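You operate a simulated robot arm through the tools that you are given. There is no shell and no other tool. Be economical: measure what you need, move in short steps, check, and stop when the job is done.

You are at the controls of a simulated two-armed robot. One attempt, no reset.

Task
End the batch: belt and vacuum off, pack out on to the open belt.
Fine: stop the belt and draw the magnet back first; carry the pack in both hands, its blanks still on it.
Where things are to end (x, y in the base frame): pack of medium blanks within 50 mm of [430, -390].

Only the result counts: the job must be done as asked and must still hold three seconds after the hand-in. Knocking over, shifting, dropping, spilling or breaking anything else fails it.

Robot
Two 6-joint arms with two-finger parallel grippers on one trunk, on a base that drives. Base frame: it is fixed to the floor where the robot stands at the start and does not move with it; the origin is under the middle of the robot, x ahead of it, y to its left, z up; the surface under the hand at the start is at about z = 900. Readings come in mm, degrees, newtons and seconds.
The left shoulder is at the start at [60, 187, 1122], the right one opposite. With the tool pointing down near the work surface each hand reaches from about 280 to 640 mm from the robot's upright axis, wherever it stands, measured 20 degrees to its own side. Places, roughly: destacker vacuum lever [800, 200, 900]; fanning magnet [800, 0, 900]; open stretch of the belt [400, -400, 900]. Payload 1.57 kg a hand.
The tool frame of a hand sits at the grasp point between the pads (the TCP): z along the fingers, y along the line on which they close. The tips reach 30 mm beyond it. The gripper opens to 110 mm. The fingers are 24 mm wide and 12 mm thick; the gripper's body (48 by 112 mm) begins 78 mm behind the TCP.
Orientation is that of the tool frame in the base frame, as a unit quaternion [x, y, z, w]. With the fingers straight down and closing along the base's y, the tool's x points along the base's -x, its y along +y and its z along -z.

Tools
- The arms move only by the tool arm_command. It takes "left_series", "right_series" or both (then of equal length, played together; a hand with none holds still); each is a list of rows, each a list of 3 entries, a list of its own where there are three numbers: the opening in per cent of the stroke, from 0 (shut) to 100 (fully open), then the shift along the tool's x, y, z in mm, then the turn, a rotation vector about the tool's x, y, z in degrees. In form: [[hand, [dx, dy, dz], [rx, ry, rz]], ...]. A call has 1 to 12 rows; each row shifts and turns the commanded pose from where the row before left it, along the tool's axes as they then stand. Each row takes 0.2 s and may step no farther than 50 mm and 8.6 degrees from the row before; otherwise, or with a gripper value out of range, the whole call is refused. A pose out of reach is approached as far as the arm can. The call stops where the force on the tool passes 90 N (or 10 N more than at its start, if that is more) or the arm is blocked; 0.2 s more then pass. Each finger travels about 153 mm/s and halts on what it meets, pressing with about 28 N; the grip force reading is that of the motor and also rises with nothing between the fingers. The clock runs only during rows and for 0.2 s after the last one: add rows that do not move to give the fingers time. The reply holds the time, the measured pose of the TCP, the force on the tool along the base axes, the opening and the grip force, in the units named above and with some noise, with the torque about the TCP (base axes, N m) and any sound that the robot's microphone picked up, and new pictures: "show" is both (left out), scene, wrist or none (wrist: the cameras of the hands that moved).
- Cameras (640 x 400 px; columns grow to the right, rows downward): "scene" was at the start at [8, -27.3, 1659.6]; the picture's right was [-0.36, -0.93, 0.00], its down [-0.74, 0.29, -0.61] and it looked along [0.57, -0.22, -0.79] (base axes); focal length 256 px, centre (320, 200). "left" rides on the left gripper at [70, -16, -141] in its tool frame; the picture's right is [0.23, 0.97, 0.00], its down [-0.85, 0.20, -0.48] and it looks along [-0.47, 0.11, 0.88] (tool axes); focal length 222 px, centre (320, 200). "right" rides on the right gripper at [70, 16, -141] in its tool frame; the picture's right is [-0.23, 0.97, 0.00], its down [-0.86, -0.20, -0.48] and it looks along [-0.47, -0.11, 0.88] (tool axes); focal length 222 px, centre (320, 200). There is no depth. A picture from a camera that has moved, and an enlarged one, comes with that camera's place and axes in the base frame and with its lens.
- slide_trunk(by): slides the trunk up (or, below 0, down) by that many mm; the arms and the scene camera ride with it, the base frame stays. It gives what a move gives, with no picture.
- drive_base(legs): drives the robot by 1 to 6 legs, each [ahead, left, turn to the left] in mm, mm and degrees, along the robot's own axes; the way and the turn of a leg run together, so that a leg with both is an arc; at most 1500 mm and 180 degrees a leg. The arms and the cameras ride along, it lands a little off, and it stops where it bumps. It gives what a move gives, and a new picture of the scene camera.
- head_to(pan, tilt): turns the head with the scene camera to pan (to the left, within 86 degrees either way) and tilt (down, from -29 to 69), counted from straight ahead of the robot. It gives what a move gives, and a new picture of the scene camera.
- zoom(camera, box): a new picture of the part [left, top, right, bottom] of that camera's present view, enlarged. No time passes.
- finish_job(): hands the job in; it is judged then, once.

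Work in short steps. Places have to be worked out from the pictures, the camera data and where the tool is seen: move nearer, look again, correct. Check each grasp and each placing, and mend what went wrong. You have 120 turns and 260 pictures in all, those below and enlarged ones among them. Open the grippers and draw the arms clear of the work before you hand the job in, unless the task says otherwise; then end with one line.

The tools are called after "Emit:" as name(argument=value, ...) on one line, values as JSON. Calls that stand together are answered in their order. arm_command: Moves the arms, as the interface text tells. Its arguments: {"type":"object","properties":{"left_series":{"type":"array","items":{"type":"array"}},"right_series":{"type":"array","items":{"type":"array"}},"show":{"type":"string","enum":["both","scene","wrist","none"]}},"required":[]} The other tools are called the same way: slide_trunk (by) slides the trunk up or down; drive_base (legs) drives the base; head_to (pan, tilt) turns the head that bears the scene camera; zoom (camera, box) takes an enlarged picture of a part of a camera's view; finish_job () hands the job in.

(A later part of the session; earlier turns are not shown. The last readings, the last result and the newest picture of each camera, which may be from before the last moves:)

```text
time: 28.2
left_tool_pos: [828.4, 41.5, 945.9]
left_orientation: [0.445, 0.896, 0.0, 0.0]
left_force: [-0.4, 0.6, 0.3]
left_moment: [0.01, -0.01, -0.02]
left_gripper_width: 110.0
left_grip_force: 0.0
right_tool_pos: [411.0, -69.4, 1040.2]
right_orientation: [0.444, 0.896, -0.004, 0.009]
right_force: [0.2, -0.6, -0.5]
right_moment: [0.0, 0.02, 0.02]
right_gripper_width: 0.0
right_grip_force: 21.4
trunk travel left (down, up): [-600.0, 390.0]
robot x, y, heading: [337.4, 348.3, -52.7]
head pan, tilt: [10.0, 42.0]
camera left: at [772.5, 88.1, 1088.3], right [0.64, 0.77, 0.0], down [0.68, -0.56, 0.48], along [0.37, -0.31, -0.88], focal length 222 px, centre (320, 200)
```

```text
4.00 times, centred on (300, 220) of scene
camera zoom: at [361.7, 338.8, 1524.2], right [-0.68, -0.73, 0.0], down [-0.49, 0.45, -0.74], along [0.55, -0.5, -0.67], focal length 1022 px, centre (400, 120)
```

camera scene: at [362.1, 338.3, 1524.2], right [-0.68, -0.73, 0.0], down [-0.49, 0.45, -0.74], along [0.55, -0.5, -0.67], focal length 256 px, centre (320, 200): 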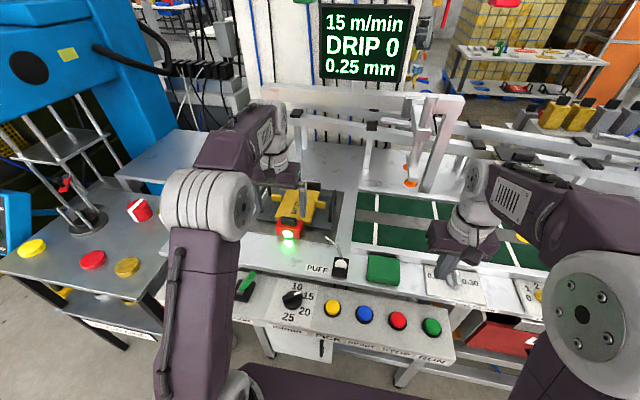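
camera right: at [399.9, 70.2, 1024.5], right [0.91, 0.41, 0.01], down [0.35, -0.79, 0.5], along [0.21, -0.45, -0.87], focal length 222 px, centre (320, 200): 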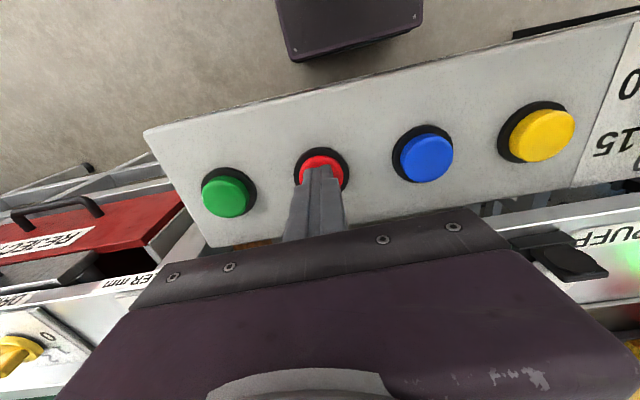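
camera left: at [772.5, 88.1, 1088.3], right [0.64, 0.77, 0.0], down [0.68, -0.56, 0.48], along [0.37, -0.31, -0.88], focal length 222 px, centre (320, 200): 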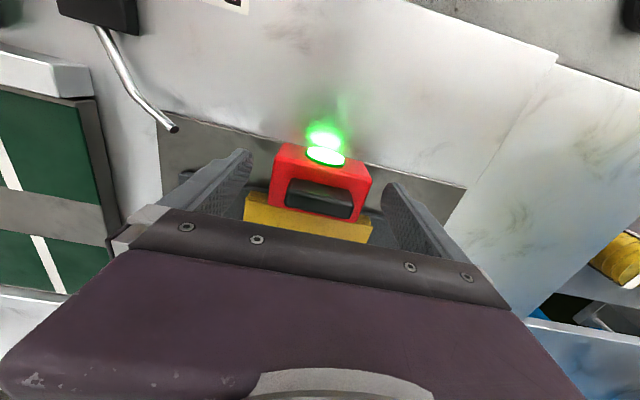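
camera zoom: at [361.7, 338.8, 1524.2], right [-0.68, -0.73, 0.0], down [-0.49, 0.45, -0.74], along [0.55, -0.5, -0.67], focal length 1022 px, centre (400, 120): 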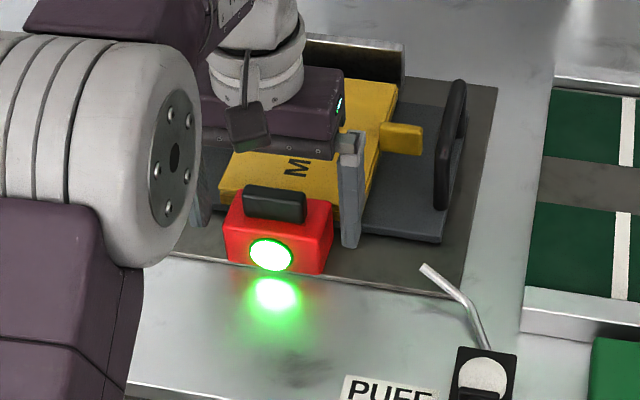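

The fingers straddle the block clear of the pack; I close.

Emit:
arm_command(left_series=[[60, [0, 0, 0], [0, 0, 0]], [40, [0, 0, 0], [0, 0, 0]], [20, [0, 0, 0], [0, 0, 0]], [20, [0, 0, 0], [0, 0, 0]]], show="wrist")

```text
time: 29.2
left_tool_pos: [829.0, 42.2, 945.8]
left_orientation: [0.445, 0.896, 0.001, 0.0]
left_force: [4.3, 4.8, 0.1]
left_moment: [0.98, -0.75, -0.76]
left_gripper_width: 80.2
left_grip_force: 45.8
right_tool_pos: [410.7, -67.4, 1042.2]
right_orientation: [0.445, 0.896, -0.004, 0.008]
right_force: [-0.2, 0.0, 0.1]
right_moment: [-0.02, 0.03, 0.02]
right_gripper_width: 0.0
right_grip_force: 21.7
trunk travel left (down, up): [-600.0, 390.0]
robot x, y, heading: [335.7, 344.4, -52.9]
head pan, tilt: [10.0, 42.0]
camera left: at [773.7, 88.9, 1088.2], right [0.64, 0.77, 0.0], down [0.68, -0.56, 0.48], along [0.37, -0.31, -0.88], focal length 222 px, centre (320, 200)
```

left: 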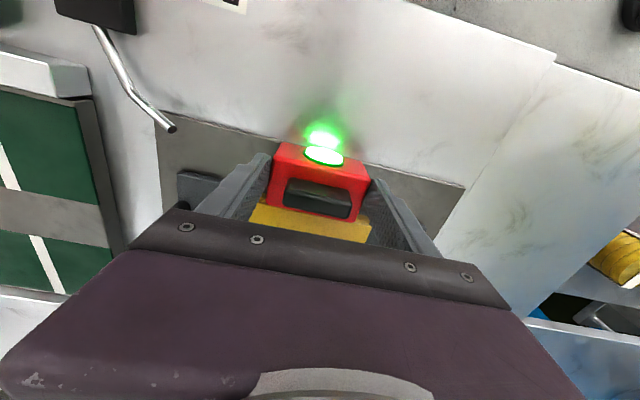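

Gripped (80 mm). I draw it straight back toward the operator side in small steps.

Emit:
arm_command(left_series=[[20, [10, 0, 0], [0, 0, 0]], [20, [10, 0, 0], [0, 0, 0]], [20, [10, 0, 0], [0, 0, 0]], [20, [10, 0, 0], [0, 0, 0]], [20, [10, 0, 0], [0, 0, 0]], [20, [0, 0, 0], [0, 0, 0]]], show="both")

```text
time: 30.6
left_tool_pos: [801.0, 83.8, 945.0]
left_orientation: [0.444, 0.896, -0.001, -0.001]
left_force: [9.7, 6.4, 3.2]
left_moment: [-0.37, -1.1, -1.61]
left_gripper_width: 80.2
left_grip_force: 45.4
right_tool_pos: [411.9, -67.4, 1041.4]
right_orientation: [0.444, 0.896, -0.005, 0.007]
right_force: [-0.2, -0.1, -0.2]
right_moment: [0.04, 0.03, 0.0]
right_gripper_width: 0.2
right_grip_force: 21.2
trunk travel left (down, up): [-600.0, 390.0]
robot x, y, heading: [339.1, 347.3, -53.0]
head pan, tilt: [10.0, 42.0]
camera scene: at [363.5, 341.0, 1524.2], right [-0.68, -0.73, 0.0], down [-0.49, 0.45, -0.74], along [0.54, -0.51, -0.67], focal length 256 px, centre (320, 200)
camera left: at [744.1, 130.1, 1088.2], right [0.64, 0.77, 0.0], down [0.68, -0.56, 0.48], along [0.37, -0.31, -0.88], focal length 222 px, centre (320, 200)
```

scene: 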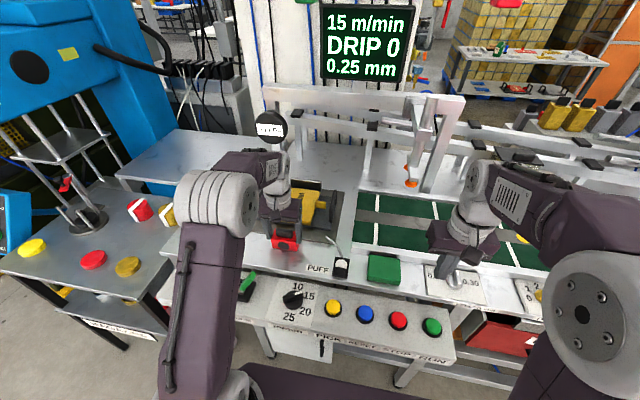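
left: 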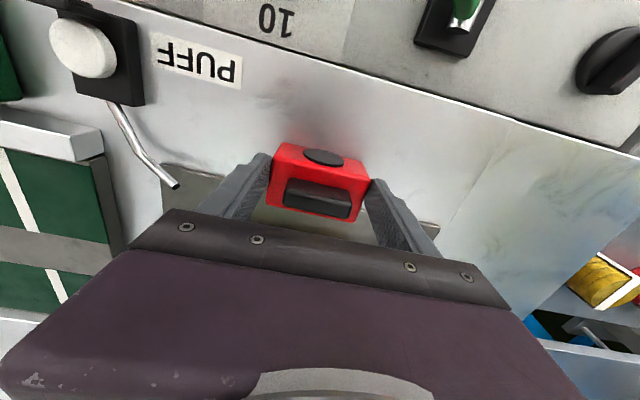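

Lamp is out: magnet off. I draw it 15 mm further for room, then release and lift.

Emit:
arm_command(left_series=[[20, [8, 0, 0], [0, 0, 0]], [20, [7, 0, 0], [0, 0, 0]], [20, [0, 0, 0], [0, 0, 0]], [90, [0, 0, 0], [0, 0, 0]], [100, [0, 0, 0], [0, 0, 0]], [100, [0, 0, -40], [0, 0, 0]], [100, [0, 0, -45], [0, 0, 0]], [100, [0, 0, -20], [0, 0, 0]]], show="both")

Emit:
zoom(camera="left", box=[320, 0, 640, 200])

```text
time: 32.4
left_tool_pos: [790.2, 93.1, 1050.3]
left_orientation: [0.445, 0.896, 0.0, 0.0]
left_force: [0.6, -0.7, -0.9]
left_moment: [-0.03, 0.01, 0.02]
left_gripper_width: 109.8
left_grip_force: 0.0
right_tool_pos: [411.2, -69.2, 1040.1]
right_orientation: [0.445, 0.896, -0.003, 0.008]
right_force: [0.3, 0.1, 0.4]
right_moment: [0.0, -0.04, 0.0]
right_gripper_width: 0.2
right_grip_force: 21.3
trunk travel left (down, up): [-600.0, 390.0]
robot x, y, heading: [336.5, 349.4, -52.9]
head pan, tilt: [10.0, 42.0]
camera scene: at [361.9, 338.6, 1524.2], right [-0.68, -0.73, 0.0], down [-0.49, 0.45, -0.74], along [0.55, -0.5, -0.67], focal length 256 px, centre (320, 200)
camera left: at [733.9, 139.6, 1193.4], right [0.64, 0.77, 0.0], down [0.68, -0.56, 0.48], along [0.37, -0.31, -0.88], focal length 222 px, centre (320, 200)
```

scene: 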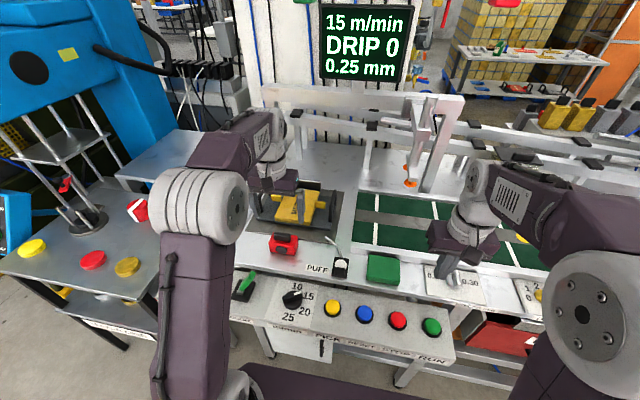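
left: 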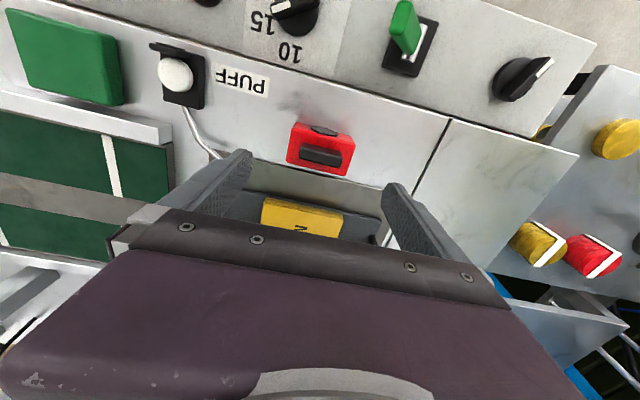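

```text
2.00 times, centred on (480, 100) of left
camera zoom: at [733.9, 139.6, 1193.4], right [0.64, 0.77, 0.0], down [0.68, -0.56, 0.48], along [0.37, -0.31, -0.88], focal length 444 px, centre (0, 400)
```

zoom: 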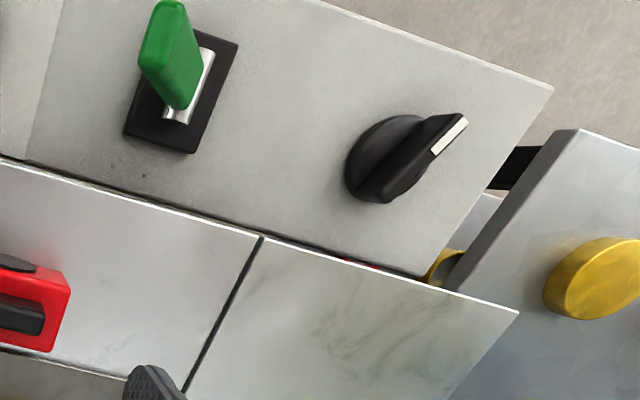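

Magnet drawn back. Next the VACUUM lever; I look closely at how it leans, moving the left hand toward it.

Emit:
arm_command(left_series=[[60, [40, 10, -20], [0, 0, 0]], [30, [40, 10, 0], [0, 0, 0]], [0, [40, 10, 0], [0, 0, 0]], [0, [0, 0, 0], [0, 0, 0]]], show="both")

Emit:
zoom(camera="scene", box=[200, 240, 320, 340])

```text
time: 33.4
left_tool_pos: [740.8, 206.6, 1072.8]
left_orientation: [0.444, 0.896, 0.0, 0.0]
left_force: [0.0, 0.0, -0.6]
left_moment: [-0.02, 0.0, 0.02]
left_gripper_width: 0.0
left_grip_force: 21.2
right_tool_pos: [409.9, -69.1, 1041.3]
right_orientation: [0.444, 0.896, -0.003, 0.007]
right_force: [0.0, -0.2, -0.7]
right_moment: [0.02, 0.0, 0.0]
right_gripper_width: 0.0
right_grip_force: 21.1
trunk travel left (down, up): [-600.0, 390.0]
robot x, y, heading: [338.0, 350.1, -52.8]
head pan, tilt: [10.0, 42.0]
camera scene: at [362.2, 338.0, 1524.2], right [-0.68, -0.73, 0.0], down [-0.49, 0.46, -0.74], along [0.55, -0.5, -0.67], focal length 256 px, centre (320, 200)
camera left: at [685.5, 253.1, 1214.1], right [0.64, 0.77, 0.0], down [0.68, -0.56, 0.48], along [0.37, -0.31, -0.88], focal length 222 px, centre (320, 200)
```

scene: 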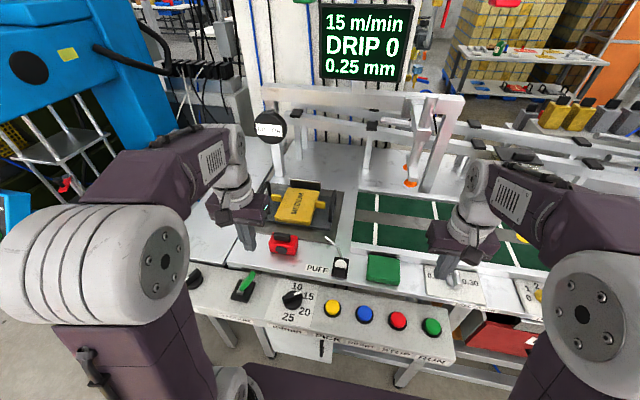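
left: 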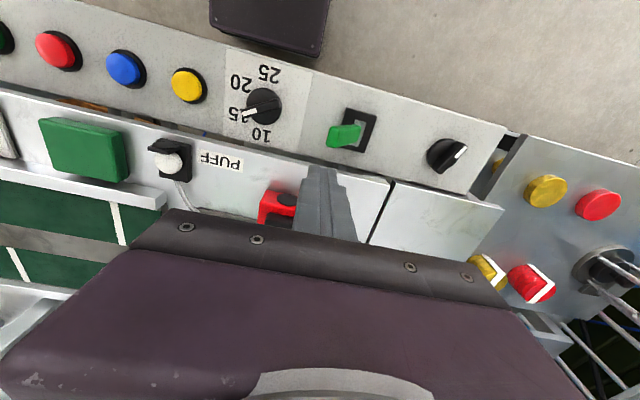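

```text
4.00 times, centred on (260, 290) of scene
camera zoom: at [362.2, 338.0, 1524.2], right [-0.68, -0.73, 0.0], down [-0.49, 0.46, -0.74], along [0.55, -0.5, -0.67], focal length 1022 px, centre (560, -160)
```

zoom: 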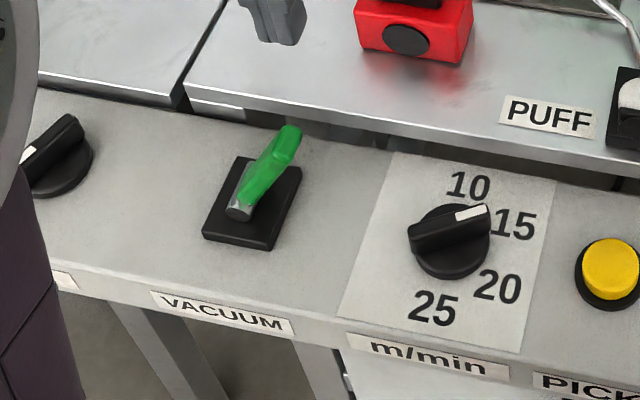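

I enlarge the lever from the wrist camera.

Emit:
zoom(camera="left", box=[280, 80, 440, 180])

```text
4.00 times, centred on (360, 130) of left
camera zoom: at [685.5, 253.1, 1214.1], right [0.64, 0.77, 0.0], down [0.68, -0.56, 0.48], along [0.37, -0.31, -0.88], focal length 888 px, centre (160, 480)
```

zoom: 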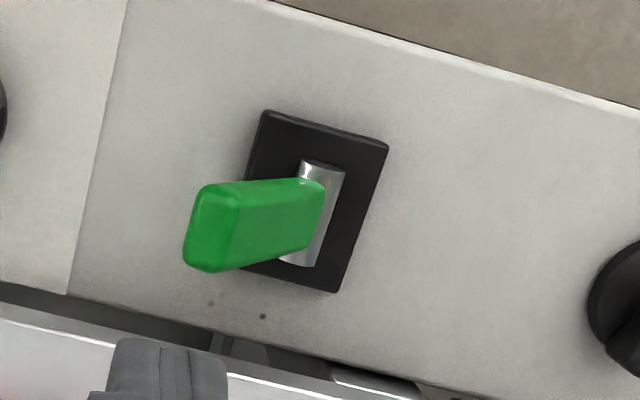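

The lever pivots along the bench line and leans to the right (ON side): pivot about s=780, top s≈729, z≈948. I bring the shut left hand to its right side, then push it over to the left.

Emit:
arm_command(left_series=[[0, [13, -37, 0], [0, 0, 0]], [0, [0, 0, 45], [0, 0, 0]], [0, [0, 0, 45], [0, 0, 0]], [0, [0, 0, 38], [0, 0, 0]], [0, [0, 0, 0], [0, 0, 0]]], show="both")

Emit:
zoom(camera="scene", box=[200, 240, 320, 340])

```text
time: 34.6
left_tool_pos: [703.6, 196.1, 942.4]
left_orientation: [0.444, 0.896, 0.0, 0.0]
left_force: [-0.2, 0.5, 0.2]
left_moment: [0.03, 0.0, 0.01]
left_gripper_width: 0.0
left_grip_force: 21.3
right_tool_pos: [411.1, -67.4, 1041.0]
right_orientation: [0.445, 0.895, -0.003, 0.008]
right_force: [0.0, 0.2, -0.4]
right_moment: [-0.03, 0.0, -0.03]
right_gripper_width: 0.0
right_grip_force: 21.9
trunk travel left (down, up): [-600.0, 390.0]
robot x, y, heading: [338.0, 347.4, -53.0]
head pan, tilt: [10.0, 42.0]
camera scene: at [361.7, 339.1, 1524.2], right [-0.68, -0.73, 0.0], down [-0.49, 0.45, -0.74], along [0.55, -0.51, -0.67], focal length 256 px, centre (320, 200)
camera left: at [647.8, 242.4, 1084.4], right [0.64, 0.77, 0.0], down [0.68, -0.56, 0.48], along [0.37, -0.31, -0.88], focal length 222 px, centre (320, 200)
```

scene: 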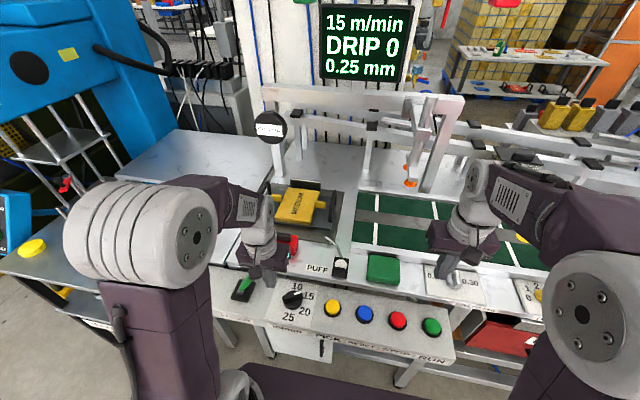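
left: 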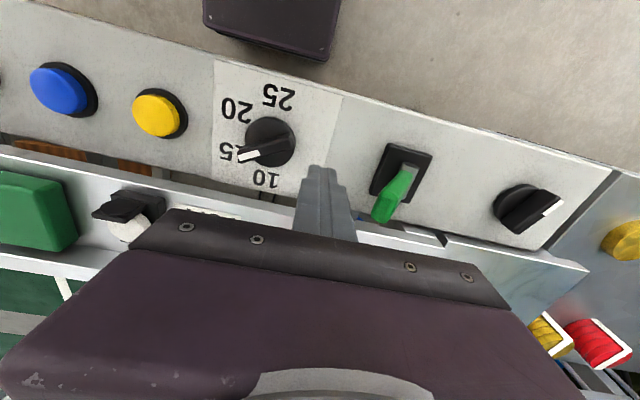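

```text
4.00 times, centred on (260, 290) of scene
camera zoom: at [361.7, 339.1, 1524.2], right [-0.68, -0.73, 0.0], down [-0.49, 0.45, -0.74], along [0.55, -0.51, -0.67], focal length 1022 px, centre (560, -160)
```

zoom: 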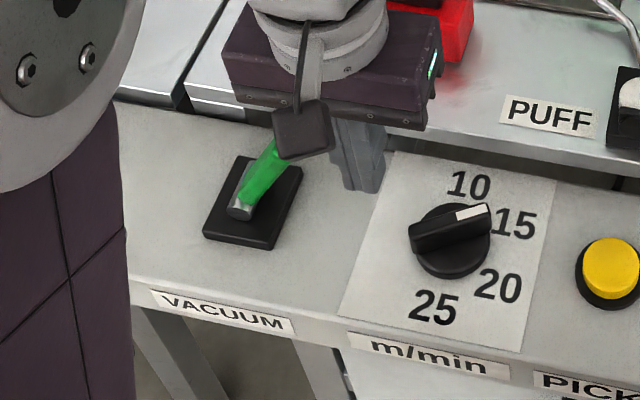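

Geometry confirmed: finger at s=680, lever ahead in +y of tool. I sweep left, pushing the lever over.

Emit:
arm_command(left_series=[[0, [0, 25, 0], [0, 0, 0]], [0, [0, 15, 0], [0, 0, 0]], [0, [0, 10, 0], [0, 0, 0]], [0, [0, 10, 0], [0, 0, 0]], [0, [0, 10, 0], [0, 0, 0]], [0, [0, 10, 0], [0, 0, 0]], [0, [0, 10, 0], [0, 0, 0]], [0, [0, 10, 0], [0, 0, 0]], [0, [0, 8, 0], [0, 0, 0]], [0, [0, 0, 0], [0, 0, 0]]], show="both")

Emit:
zoom(camera="scene", box=[200, 240, 320, 340])

```text
time: 36.8
left_tool_pos: [781.4, 256.9, 944.2]
left_orientation: [0.444, 0.896, 0.003, -0.003]
left_force: [-32.2, -14.7, -8.0]
left_moment: [-0.42, 1.06, -0.35]
left_gripper_width: 0.0
left_grip_force: 20.7
right_tool_pos: [404.3, -72.6, 1040.4]
right_orientation: [0.445, 0.895, 0.0, 0.01]
right_force: [0.2, -0.5, 0.0]
right_moment: [0.0, -0.03, -0.01]
right_gripper_width: 0.0
right_grip_force: 21.3
trunk travel left (down, up): [-600.0, 390.0]
robot x, y, heading: [340.4, 347.2, -52.7]
head pan, tilt: [10.0, 42.0]
camera scene: at [353.8, 333.1, 1523.8], right [-0.68, -0.73, -0.01], down [-0.49, 0.46, -0.74], along [0.55, -0.5, -0.67], focal length 256 px, centre (320, 200)
camera left: at [727.2, 302.8, 1086.0], right [0.64, 0.77, 0.0], down [0.68, -0.56, 0.47], along [0.37, -0.3, -0.88], focal length 222 px, centre (320, 200)
```

scene: 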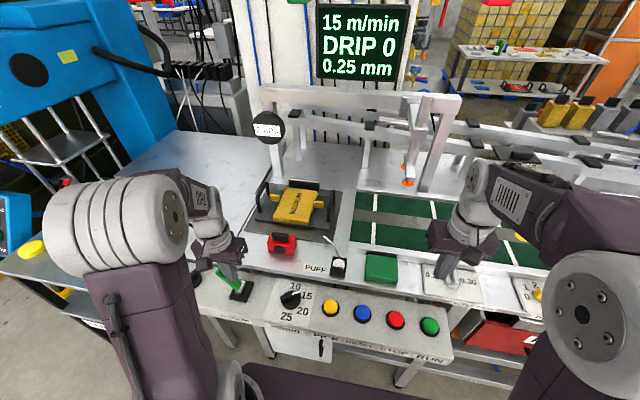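
left: 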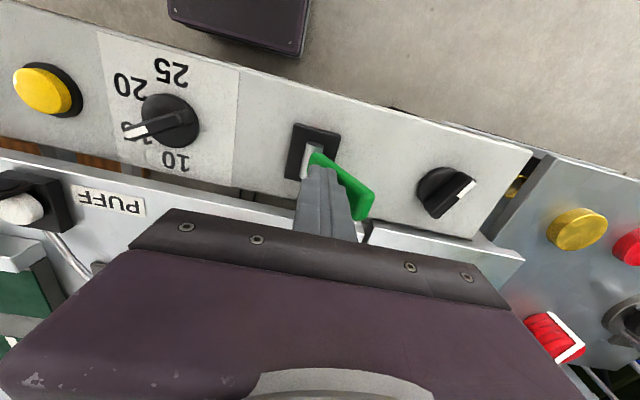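

```text
4.00 times, centred on (260, 290) of scene
camera zoom: at [353.8, 333.1, 1523.8], right [-0.68, -0.73, -0.01], down [-0.49, 0.46, -0.74], along [0.55, -0.5, -0.67], focal length 1022 px, centre (560, -160)
```

zoom: 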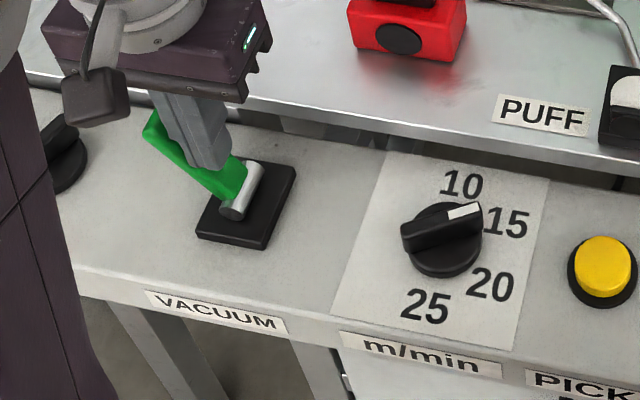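

The lever is thrown to the left and the stop resists at ~35 N. I back off, lift away, and check it stays.

Emit:
arm_command(left_series=[[0, [0, -20, 0], [0, 0, 0]], [0, [0, -15, -30], [0, 0, 0]], [0, [0, 0, -45], [0, 0, 0]], [0, [0, 0, -45], [0, 0, 0]], [0, [0, 0, 0], [0, 0, 0]]], show="scene")

Emit:
zoom(camera="scene", box=[200, 170, 360, 320])

```text
time: 38.0
left_tool_pos: [763.1, 238.2, 1065.0]
left_orientation: [0.445, 0.896, -0.001, 0.0]
left_force: [-0.1, 0.3, 0.1]
left_moment: [0.03, 0.02, 0.02]
left_gripper_width: 0.1
left_grip_force: 21.2
right_tool_pos: [410.3, -68.3, 1042.0]
right_orientation: [0.444, 0.896, -0.003, 0.008]
right_force: [-0.4, 0.6, 1.3]
right_moment: [-0.01, -0.01, 0.0]
right_gripper_width: 0.0
right_grip_force: 21.3
trunk travel left (down, up): [-600.0, 390.0]
robot x, y, heading: [338.7, 345.7, -52.6]
head pan, tilt: [10.0, 42.0]
camera scene: at [361.7, 338.5, 1524.2], right [-0.68, -0.73, 0.0], down [-0.49, 0.45, -0.74], along [0.55, -0.5, -0.67], focal length 256 px, centre (320, 200)
```

scene: 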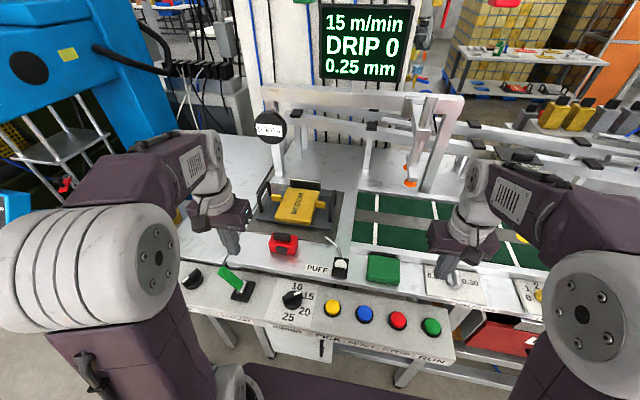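

```text
2.67 times, centred on (280, 245) of scene
camera zoom: at [361.7, 338.5, 1524.2], right [-0.68, -0.73, 0.0], down [-0.49, 0.45, -0.74], along [0.55, -0.5, -0.67], focal length 681 px, centre (427, 80)
```

zoom: 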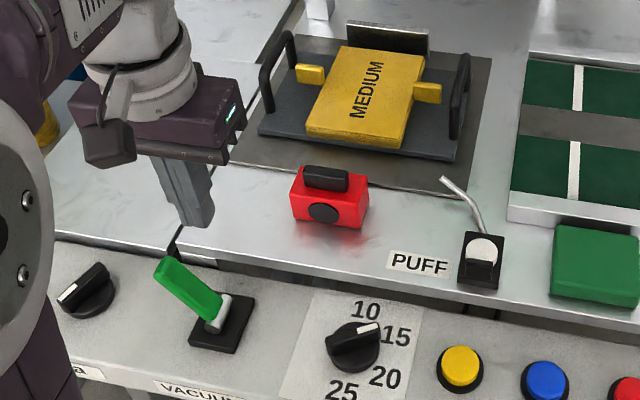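

Vacuum is off. Now the tray with two hoop handles. I need to get closer to the bench, so I look down at the base clearance first.

Emit:
head_to(pan=0, tilt=69)

```text
time: 38.9
left_tool_pos: [761.4, 237.7, 1062.2]
left_orientation: [0.445, 0.895, 0.0, -0.001]
left_force: [0.5, 0.4, 0.4]
left_moment: [0.01, -0.04, -0.01]
left_gripper_width: 0.0
left_grip_force: 20.7
right_tool_pos: [410.0, -68.9, 1040.6]
right_orientation: [0.444, 0.896, -0.003, 0.008]
right_force: [0.4, 0.1, 0.5]
right_moment: [-0.01, 0.0, 0.03]
right_gripper_width: 0.1
right_grip_force: 20.7
trunk travel left (down, up): [-600.0, 390.0]
robot x, y, heading: [339.0, 351.2, -52.6]
head pan, tilt: [0.0, 68.8]
camera scene: at [334.2, 350.9, 1491.1], right [-0.8, -0.6, 0.0], down [-0.56, 0.74, -0.36], along [0.22, -0.29, -0.93], focal length 256 px, centre (320, 200)
```

scene: 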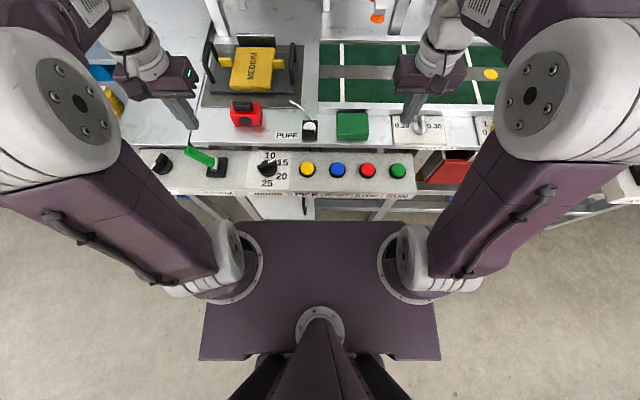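

I tuck the left hand inward, then drive left 130 mm and carefully ahead 60 mm.

Emit:
arm_command(left_series=[[0, [0, -45, -10], [0, 0, 0]], [0, [0, -45, -10], [0, 0, 0]]], show="none")

Emit:
drive_base(legs=[[0, 130, 0], [60, 0, 0]])

Emit:
head_to(pan=8, tilt=50)

```text
time: 39.5
left_tool_pos: [690.4, 183.4, 1084.7]
left_orientation: [0.444, 0.896, 0.0, 0.001]
left_force: [-0.1, -0.1, 0.2]
left_moment: [0.0, -0.01, 0.0]
left_gripper_width: 0.1
left_grip_force: 21.1
right_tool_pos: [410.8, -68.3, 1041.4]
right_orientation: [0.445, 0.896, -0.003, 0.008]
right_force: [-1.6, -0.2, 0.4]
right_moment: [0.0, -0.01, 0.0]
right_gripper_width: 0.0
right_grip_force: 21.1
trunk travel left (down, up): [-600.0, 390.0]
robot x, y, heading: [338.6, 347.5, -52.7]
head pan, tilt: [0.0, 68.8]
```

```text
time: 41.4
left_tool_pos: [829.3, 214.6, 1083.8]
left_orientation: [0.444, 0.896, 0.001, 0.0]
left_force: [-0.1, -0.3, 0.1]
left_moment: [0.01, 0.01, -0.03]
left_gripper_width: 0.0
left_grip_force: 20.8
right_tool_pos: [549.2, -37.9, 1040.9]
right_orientation: [0.445, 0.895, -0.003, 0.008]
right_force: [-1.4, 0.2, -1.2]
right_moment: [0.03, 0.0, 0.03]
right_gripper_width: 0.1
right_grip_force: 20.8
trunk travel left (down, up): [-600.0, 390.0]
robot x, y, heading: [478.9, 378.3, -52.7]
head pan, tilt: [0.0, 68.8]
camera scene: at [472.9, 381.5, 1491.0], right [-0.8, -0.6, 0.0], down [-0.56, 0.74, -0.36], along [0.22, -0.29, -0.93], focal length 256 px, centre (320, 200)
```

scene: 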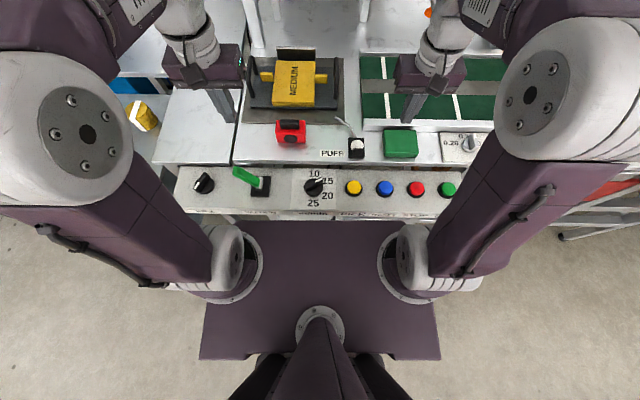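

```text
time: 42.2
left_tool_pos: [829.9, 214.6, 1084.0]
left_orientation: [0.444, 0.896, 0.0, 0.0]
left_force: [0.0, 0.1, -0.5]
left_moment: [-0.01, -0.03, -0.04]
left_gripper_width: 0.0
left_grip_force: 20.8
right_tool_pos: [549.2, -38.3, 1041.2]
right_orientation: [0.445, 0.896, -0.003, 0.008]
right_force: [-0.2, 1.0, -0.1]
right_moment: [-0.02, -0.03, 0.01]
right_gripper_width: 0.0
right_grip_force: 21.7
trunk travel left (down, up): [-600.0, 390.0]
robot x, y, heading: [474.5, 377.6, -52.7]
head pan, tilt: [8.0, 50.0]
camera scene: at [493.0, 371.8, 1512.9], right [-0.71, -0.71, 0.0], down [-0.54, 0.54, -0.64], along [0.46, -0.45, -0.77], focal length 256 px, centre (320, 200)
```

scene: 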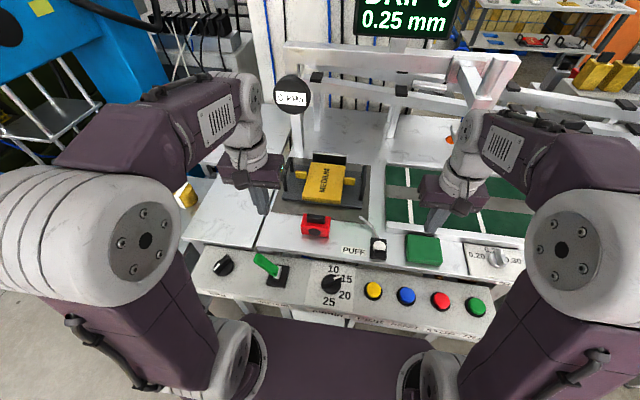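

No bump, and the robot's reach now covers the tray. I zoom on the tray and move both hands toward it.

Emit:
zoom(camera="scene", box=[260, 140, 400, 228])

Emit:
zoom(camera="left", box=[0, 0, 640, 400])

Emit:
zoom(camera="right", box=[0, 0, 640, 400])

```text
4.55 times, centred on (330, 184) of scene
camera zoom: at [493.0, 371.8, 1512.9], right [-0.71, -0.71, 0.0], down [-0.54, 0.54, -0.64], along [0.46, -0.45, -0.77], focal length 1161 px, centre (274, 273)
```

zoom: 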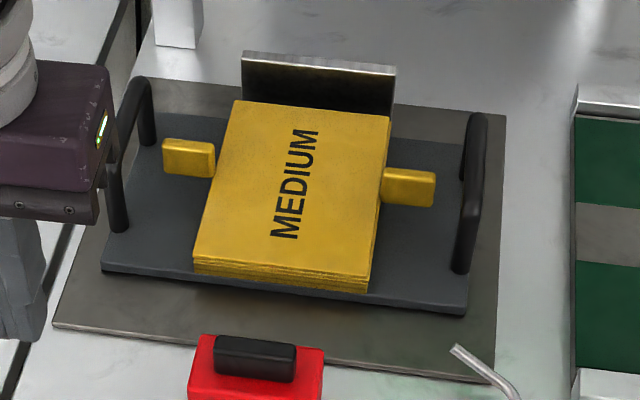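

```text
1.00 times, centred on (320, 200) of left (not enlarged: the box is as wide or as high as the picture)
camera zoom: at [773.6, 261.1, 1226.2], right [0.64, 0.77, 0.0], down [0.68, -0.56, 0.48], along [0.37, -0.31, -0.88], focal length 222 px, centre (320, 200)
```

zoom: 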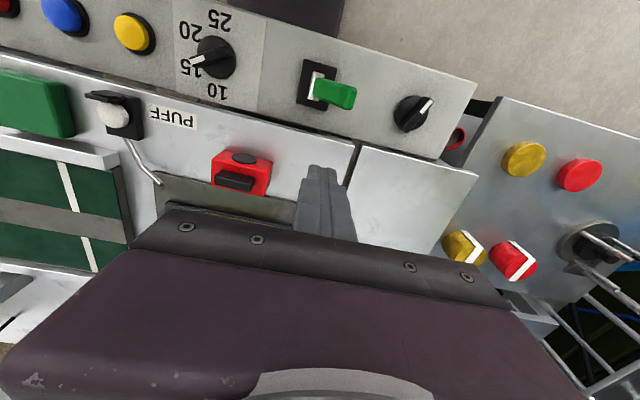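

```text
1.00 times, centred on (320, 200) of right (not enlarged: the box is as wide or as high as the picture)
camera zoom: at [517.2, 29.4, 1180.9], right [0.91, 0.41, 0.01], down [0.35, -0.8, 0.49], along [0.21, -0.45, -0.87], focal length 222 px, centre (320, 200)
```

zoom: 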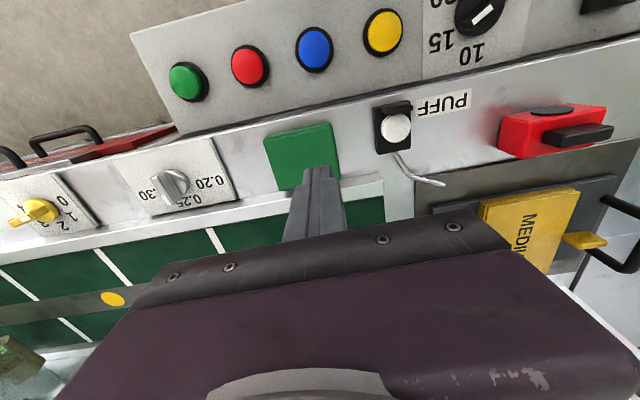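

Handles: right about (791, -110), left about (985, 32), centre s≈687. I tuck the left hand, centre the robot on the tray by driving left 80 mm, and open the grippers.

Emit:
arm_command(left_series=[[0, [0, -33, 0], [0, 0, 0]], [0, [0, -32, 0], [0, 0, 0]]], show="none")

Emit:
drive_base(legs=[[0, 80, 0]])

Emit:
head_to(pan=0, tilt=52)

Emit:
zoom(camera="scene", box=[240, 110, 400, 210])

```text
time: 42.8
left_tool_pos: [777.1, 174.3, 1084.1]
left_orientation: [0.445, 0.896, 0.0, 0.0]
left_force: [0.0, 0.1, 0.0]
left_moment: [0.02, -0.02, 0.01]
left_gripper_width: 0.0
left_grip_force: 21.6
right_tool_pos: [548.7, -39.3, 1042.1]
right_orientation: [0.445, 0.895, -0.003, 0.008]
right_force: [0.7, 0.0, 0.0]
right_moment: [-0.04, -0.01, 0.0]
right_gripper_width: 0.1
right_grip_force: 21.2
trunk travel left (down, up): [-600.0, 390.0]
robot x, y, heading: [473.2, 374.6, -52.8]
head pan, tilt: [8.0, 50.0]
```

```text
time: 43.9
left_tool_pos: [843.4, 223.8, 1082.7]
left_orientation: [0.445, 0.895, 0.001, -0.001]
left_force: [-0.6, -0.6, 0.6]
left_moment: [0.01, -0.01, 0.0]
left_gripper_width: 0.0
left_grip_force: 20.8
right_tool_pos: [613.8, 11.0, 1040.8]
right_orientation: [0.445, 0.896, -0.003, 0.008]
right_force: [-0.2, -0.5, 0.0]
right_moment: [0.01, 0.03, 0.03]
right_gripper_width: 0.0
right_grip_force: 21.2
trunk travel left (down, up): [-600.0, 390.0]
robot x, y, heading: [539.6, 425.8, -53.0]
head pan, tilt: [8.0, 50.0]
camera scene: at [558.5, 420.5, 1513.0], right [-0.71, -0.71, 0.0], down [-0.54, 0.54, -0.64], along [0.46, -0.45, -0.77], focal length 256 px, centre (320, 200)
```

scene: 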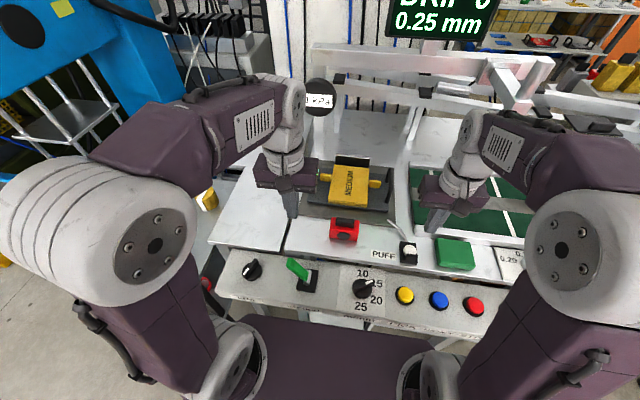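

```text
time: 44.5
left_tool_pos: [841.7, 223.7, 1083.5]
left_orientation: [0.446, 0.895, 0.001, 0.001]
left_force: [0.4, 0.6, -0.7]
left_moment: [0.0, -0.01, 0.0]
left_gripper_width: 0.0
left_grip_force: 21.4
right_tool_pos: [613.6, 9.7, 1042.0]
right_orientation: [0.444, 0.896, -0.003, 0.008]
right_force: [0.0, 1.0, 0.2]
right_moment: [-0.02, 0.06, -0.01]
right_gripper_width: 0.1
right_grip_force: 21.2
trunk travel left (down, up): [-600.0, 390.0]
robot x, y, heading: [541.0, 427.5, -52.7]
head pan, tilt: [0.0, 52.0]
camera scene: at [549.5, 415.2, 1510.3], right [-0.8, -0.6, 0.0], down [-0.48, 0.63, -0.62], along [0.37, -0.49, -0.79], focal length 256 px, centre (320, 200)
```

scene: 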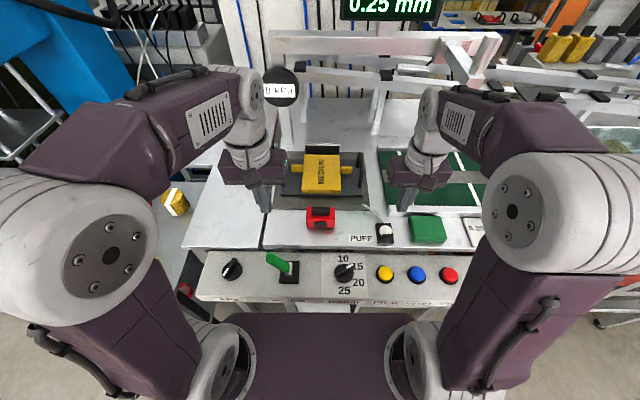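

```text
4.00 times, centred on (320, 160) of scene
camera zoom: at [549.5, 415.2, 1510.3], right [-0.8, -0.6, 0.0], down [-0.48, 0.63, -0.62], along [0.37, -0.49, -0.79], focal length 1022 px, centre (320, 360)
```

zoom: 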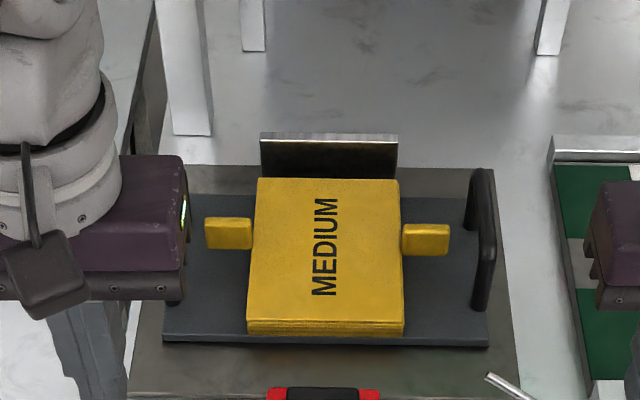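

The gauge reads 0 kPa (vacuum off). Right hoop worked out at s≈564, n 520–607, top z≈975; left by symmetry s≈809. I bring both hands, half open, forward short of the hoops to look.

Emit:
arm_command(left_series=[[40, [-40, 0, 0], [0, 0, 0]], [40, [-40, 0, 0], [0, 0, 0]], [40, [-40, 0, 0], [0, 0, 0]], [40, [-40, 0, 15], [0, 0, 0]], [40, [0, 0, 15], [0, 0, 0]]], right_series=[[40, [-40, 14, 0], [0, 0, 0]], [40, [-40, 14, 0], [0, 0, 0]], [40, [-40, 14, 0], [0, 0, 0]], [40, [-40, 14, 0], [0, 0, 0]], [40, [0, 12, 0], [0, 0, 0]]], show="both")

```text
time: 45.7
left_tool_pos: [937.2, 99.1, 1054.3]
left_orientation: [0.445, 0.895, -0.001, 0.001]
left_force: [0.1, 0.4, -0.8]
left_moment: [-0.03, 0.01, -0.02]
left_gripper_width: 44.2
left_grip_force: 0.2
right_tool_pos: [763.1, -73.5, 1045.5]
right_orientation: [0.445, 0.896, -0.004, 0.008]
right_force: [-0.4, -0.1, 1.5]
right_moment: [-0.03, -0.02, -0.01]
right_gripper_width: 43.9
right_grip_force: 0.1
trunk travel left (down, up): [-600.0, 390.0]
robot x, y, heading: [542.3, 426.7, -53.0]
head pan, tilt: [0.0, 52.0]
camera scene: at [547.1, 417.5, 1510.4], right [-0.8, -0.6, 0.0], down [-0.48, 0.63, -0.62], along [0.37, -0.49, -0.79], focal length 256 px, centre (320, 200)
camera right: at [730.8, -5.9, 1184.4], right [0.91, 0.41, 0.01], down [0.35, -0.8, 0.49], along [0.21, -0.45, -0.87], focal length 222 px, centre (320, 200)
camera left: at [881.6, 144.7, 1195.5], right [0.64, 0.77, 0.0], down [0.67, -0.56, 0.48], along [0.37, -0.31, -0.88], focal length 222 px, centre (320, 200)
```

scene: 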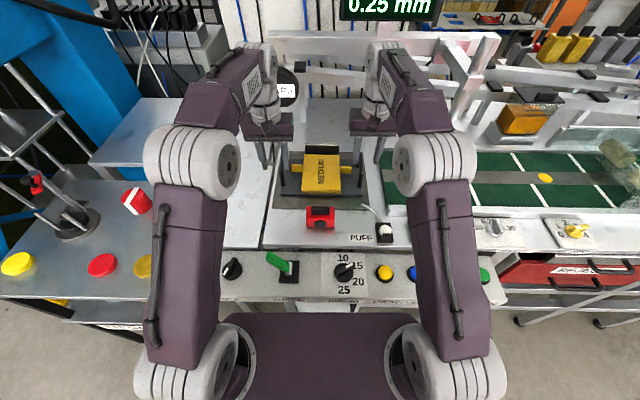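
right: 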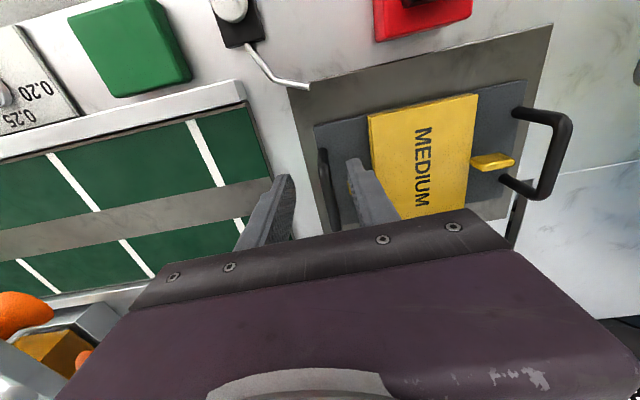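
left: 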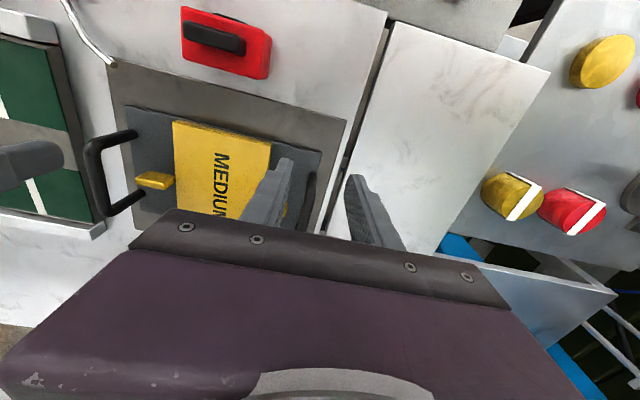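

The opposite wrist cameras see each hoop well. I zoom for exact positions.

Emit:
zoom(camera="right", box=[420, 60, 620, 220])

Emit:
zoom(camera="left", box=[60, 90, 260, 250])

Emit:
zoom(camera="scene", box=[250, 100, 410, 210])

```text
2.50 times, centred on (520, 140) of right
camera zoom: at [730.8, -5.9, 1184.4], right [0.91, 0.41, 0.01], down [0.35, -0.8, 0.49], along [0.21, -0.45, -0.87], focal length 555 px, centre (-180, 350)
```

zoom: 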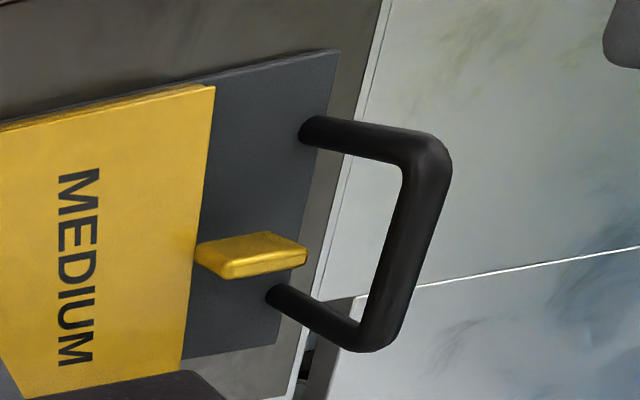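

```text
2.50 times, centred on (160, 170) of left
camera zoom: at [881.6, 144.7, 1195.5], right [0.64, 0.77, 0.0], down [0.67, -0.56, 0.48], along [0.37, -0.31, -0.88], focal length 555 px, centre (720, 275)
```

zoom: 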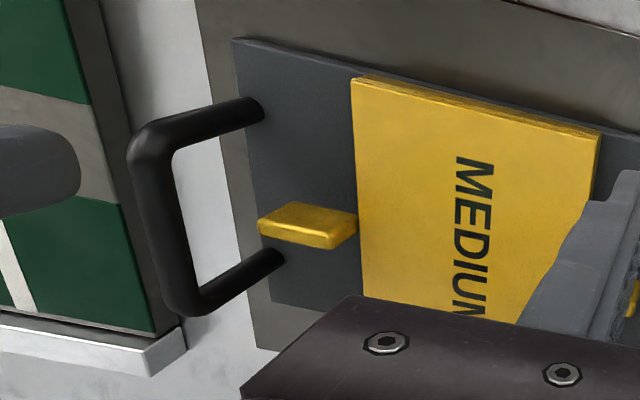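

```text
3.64 times, centred on (330, 155) of scene
camera zoom: at [547.1, 417.5, 1510.4], right [-0.8, -0.6, 0.0], down [-0.48, 0.63, -0.62], along [0.37, -0.49, -0.79], focal length 929 px, centre (284, 364)
```

zoom: 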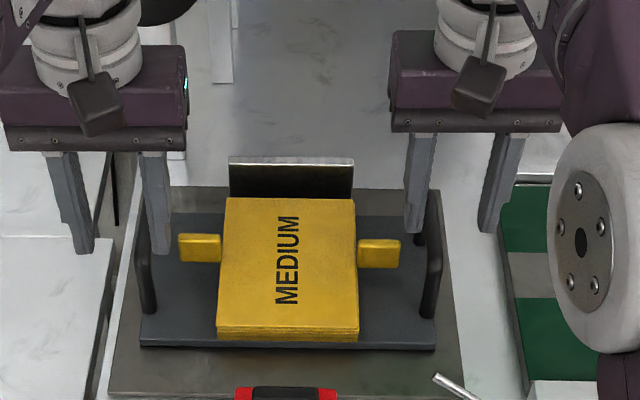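

Both hands line up with the hoops across the bench (s=567 and 808); hoop centres at n≈574, bar centre z≈960. I move forward over the bars at height.

Emit:
arm_command(left_series=[[40, [-31, 0, 0], [0, 0, 0]], [40, [-30, 0, 0], [0, 0, 0]], [40, [-30, -1, 0], [0, 0, 0]], [40, [0, 0, 25], [0, 0, 0]], [40, [0, 0, 0], [0, 0, 0]]], right_series=[[40, [-20, 0, 0], [0, 0, 0]], [40, [-20, 0, 0], [0, 0, 0]], [40, [-17, 1, 0], [0, 0, 0]], [40, [0, 0, 16], [0, 0, 0]], [40, [0, 0, 0], [0, 0, 0]]], show="both")

Emit:
zoom(camera="scene", box=[250, 100, 410, 210])

```text
time: 46.9
left_tool_pos: [969.1, 59.3, 1019.7]
left_orientation: [0.446, 0.895, 0.0, 0.001]
left_force: [0.1, -0.6, -0.1]
left_moment: [0.01, -0.02, 0.02]
left_gripper_width: 44.1
left_grip_force: 0.0
left hand out of reach, approached as far as the arm can: row 2, 3
right_tool_pos: [777.1, -96.7, 1022.8]
right_orientation: [0.445, 0.895, -0.003, 0.008]
right_force: [-0.3, -0.3, -0.4]
right_moment: [-0.02, 0.02, 0.02]
right_gripper_width: 43.6
right_grip_force: 0.1
right hand out of reach, approached as far as the arm can: row 2, 3
trunk travel left (down, up): [-600.0, 390.0]
robot x, y, heading: [541.1, 425.4, -52.7]
head pan, tilt: [0.0, 52.0]
camera scene: at [548.2, 415.2, 1510.3], right [-0.8, -0.6, 0.0], down [-0.48, 0.63, -0.62], along [0.37, -0.49, -0.79], focal length 256 px, centre (320, 200)
camera right: at [745.5, -27.8, 1162.0], right [0.91, 0.41, 0.01], down [0.35, -0.8, 0.49], along [0.21, -0.45, -0.87], focal length 222 px, centre (320, 200)
camera left: at [913.5, 106.3, 1161.5], right [0.64, 0.77, 0.0], down [0.67, -0.56, 0.48], along [0.37, -0.31, -0.88], focal length 222 px, centre (320, 200)
```

scene: 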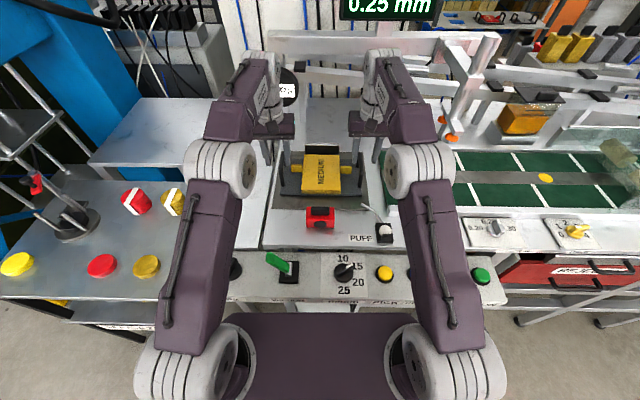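
right: 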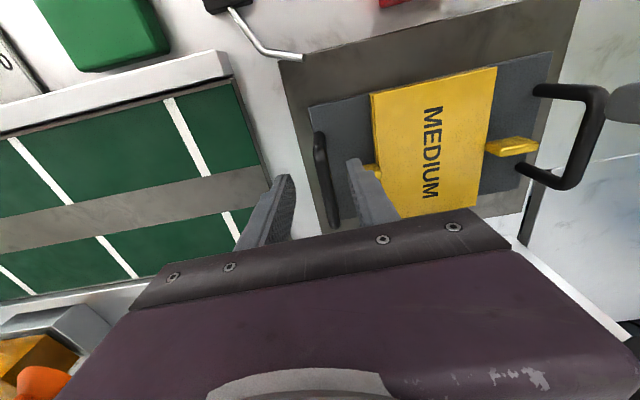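
left: 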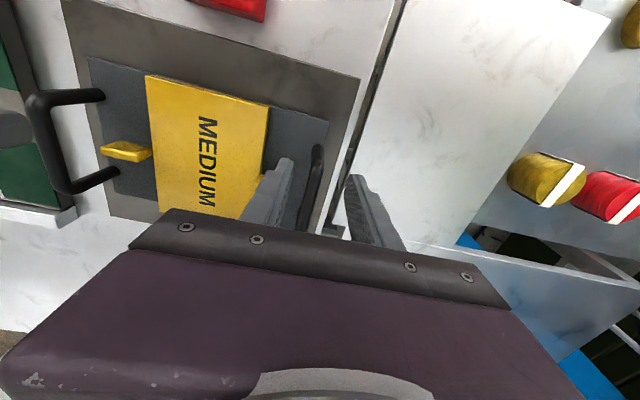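

```text
3.64 times, centred on (330, 155) of scene
camera zoom: at [548.2, 415.2, 1510.3], right [-0.8, -0.6, 0.0], down [-0.48, 0.63, -0.62], along [0.37, -0.49, -0.79], focal length 929 px, centre (284, 364)
```

zoom: 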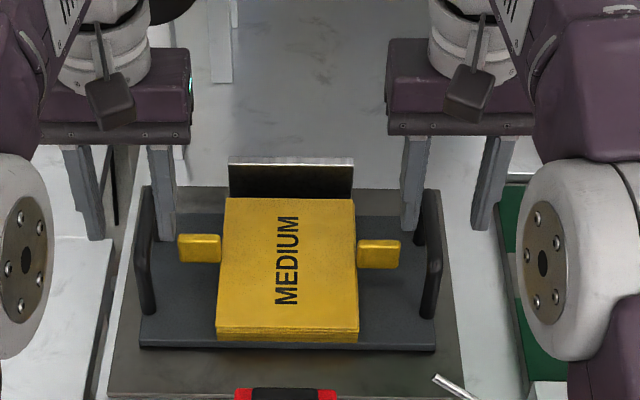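

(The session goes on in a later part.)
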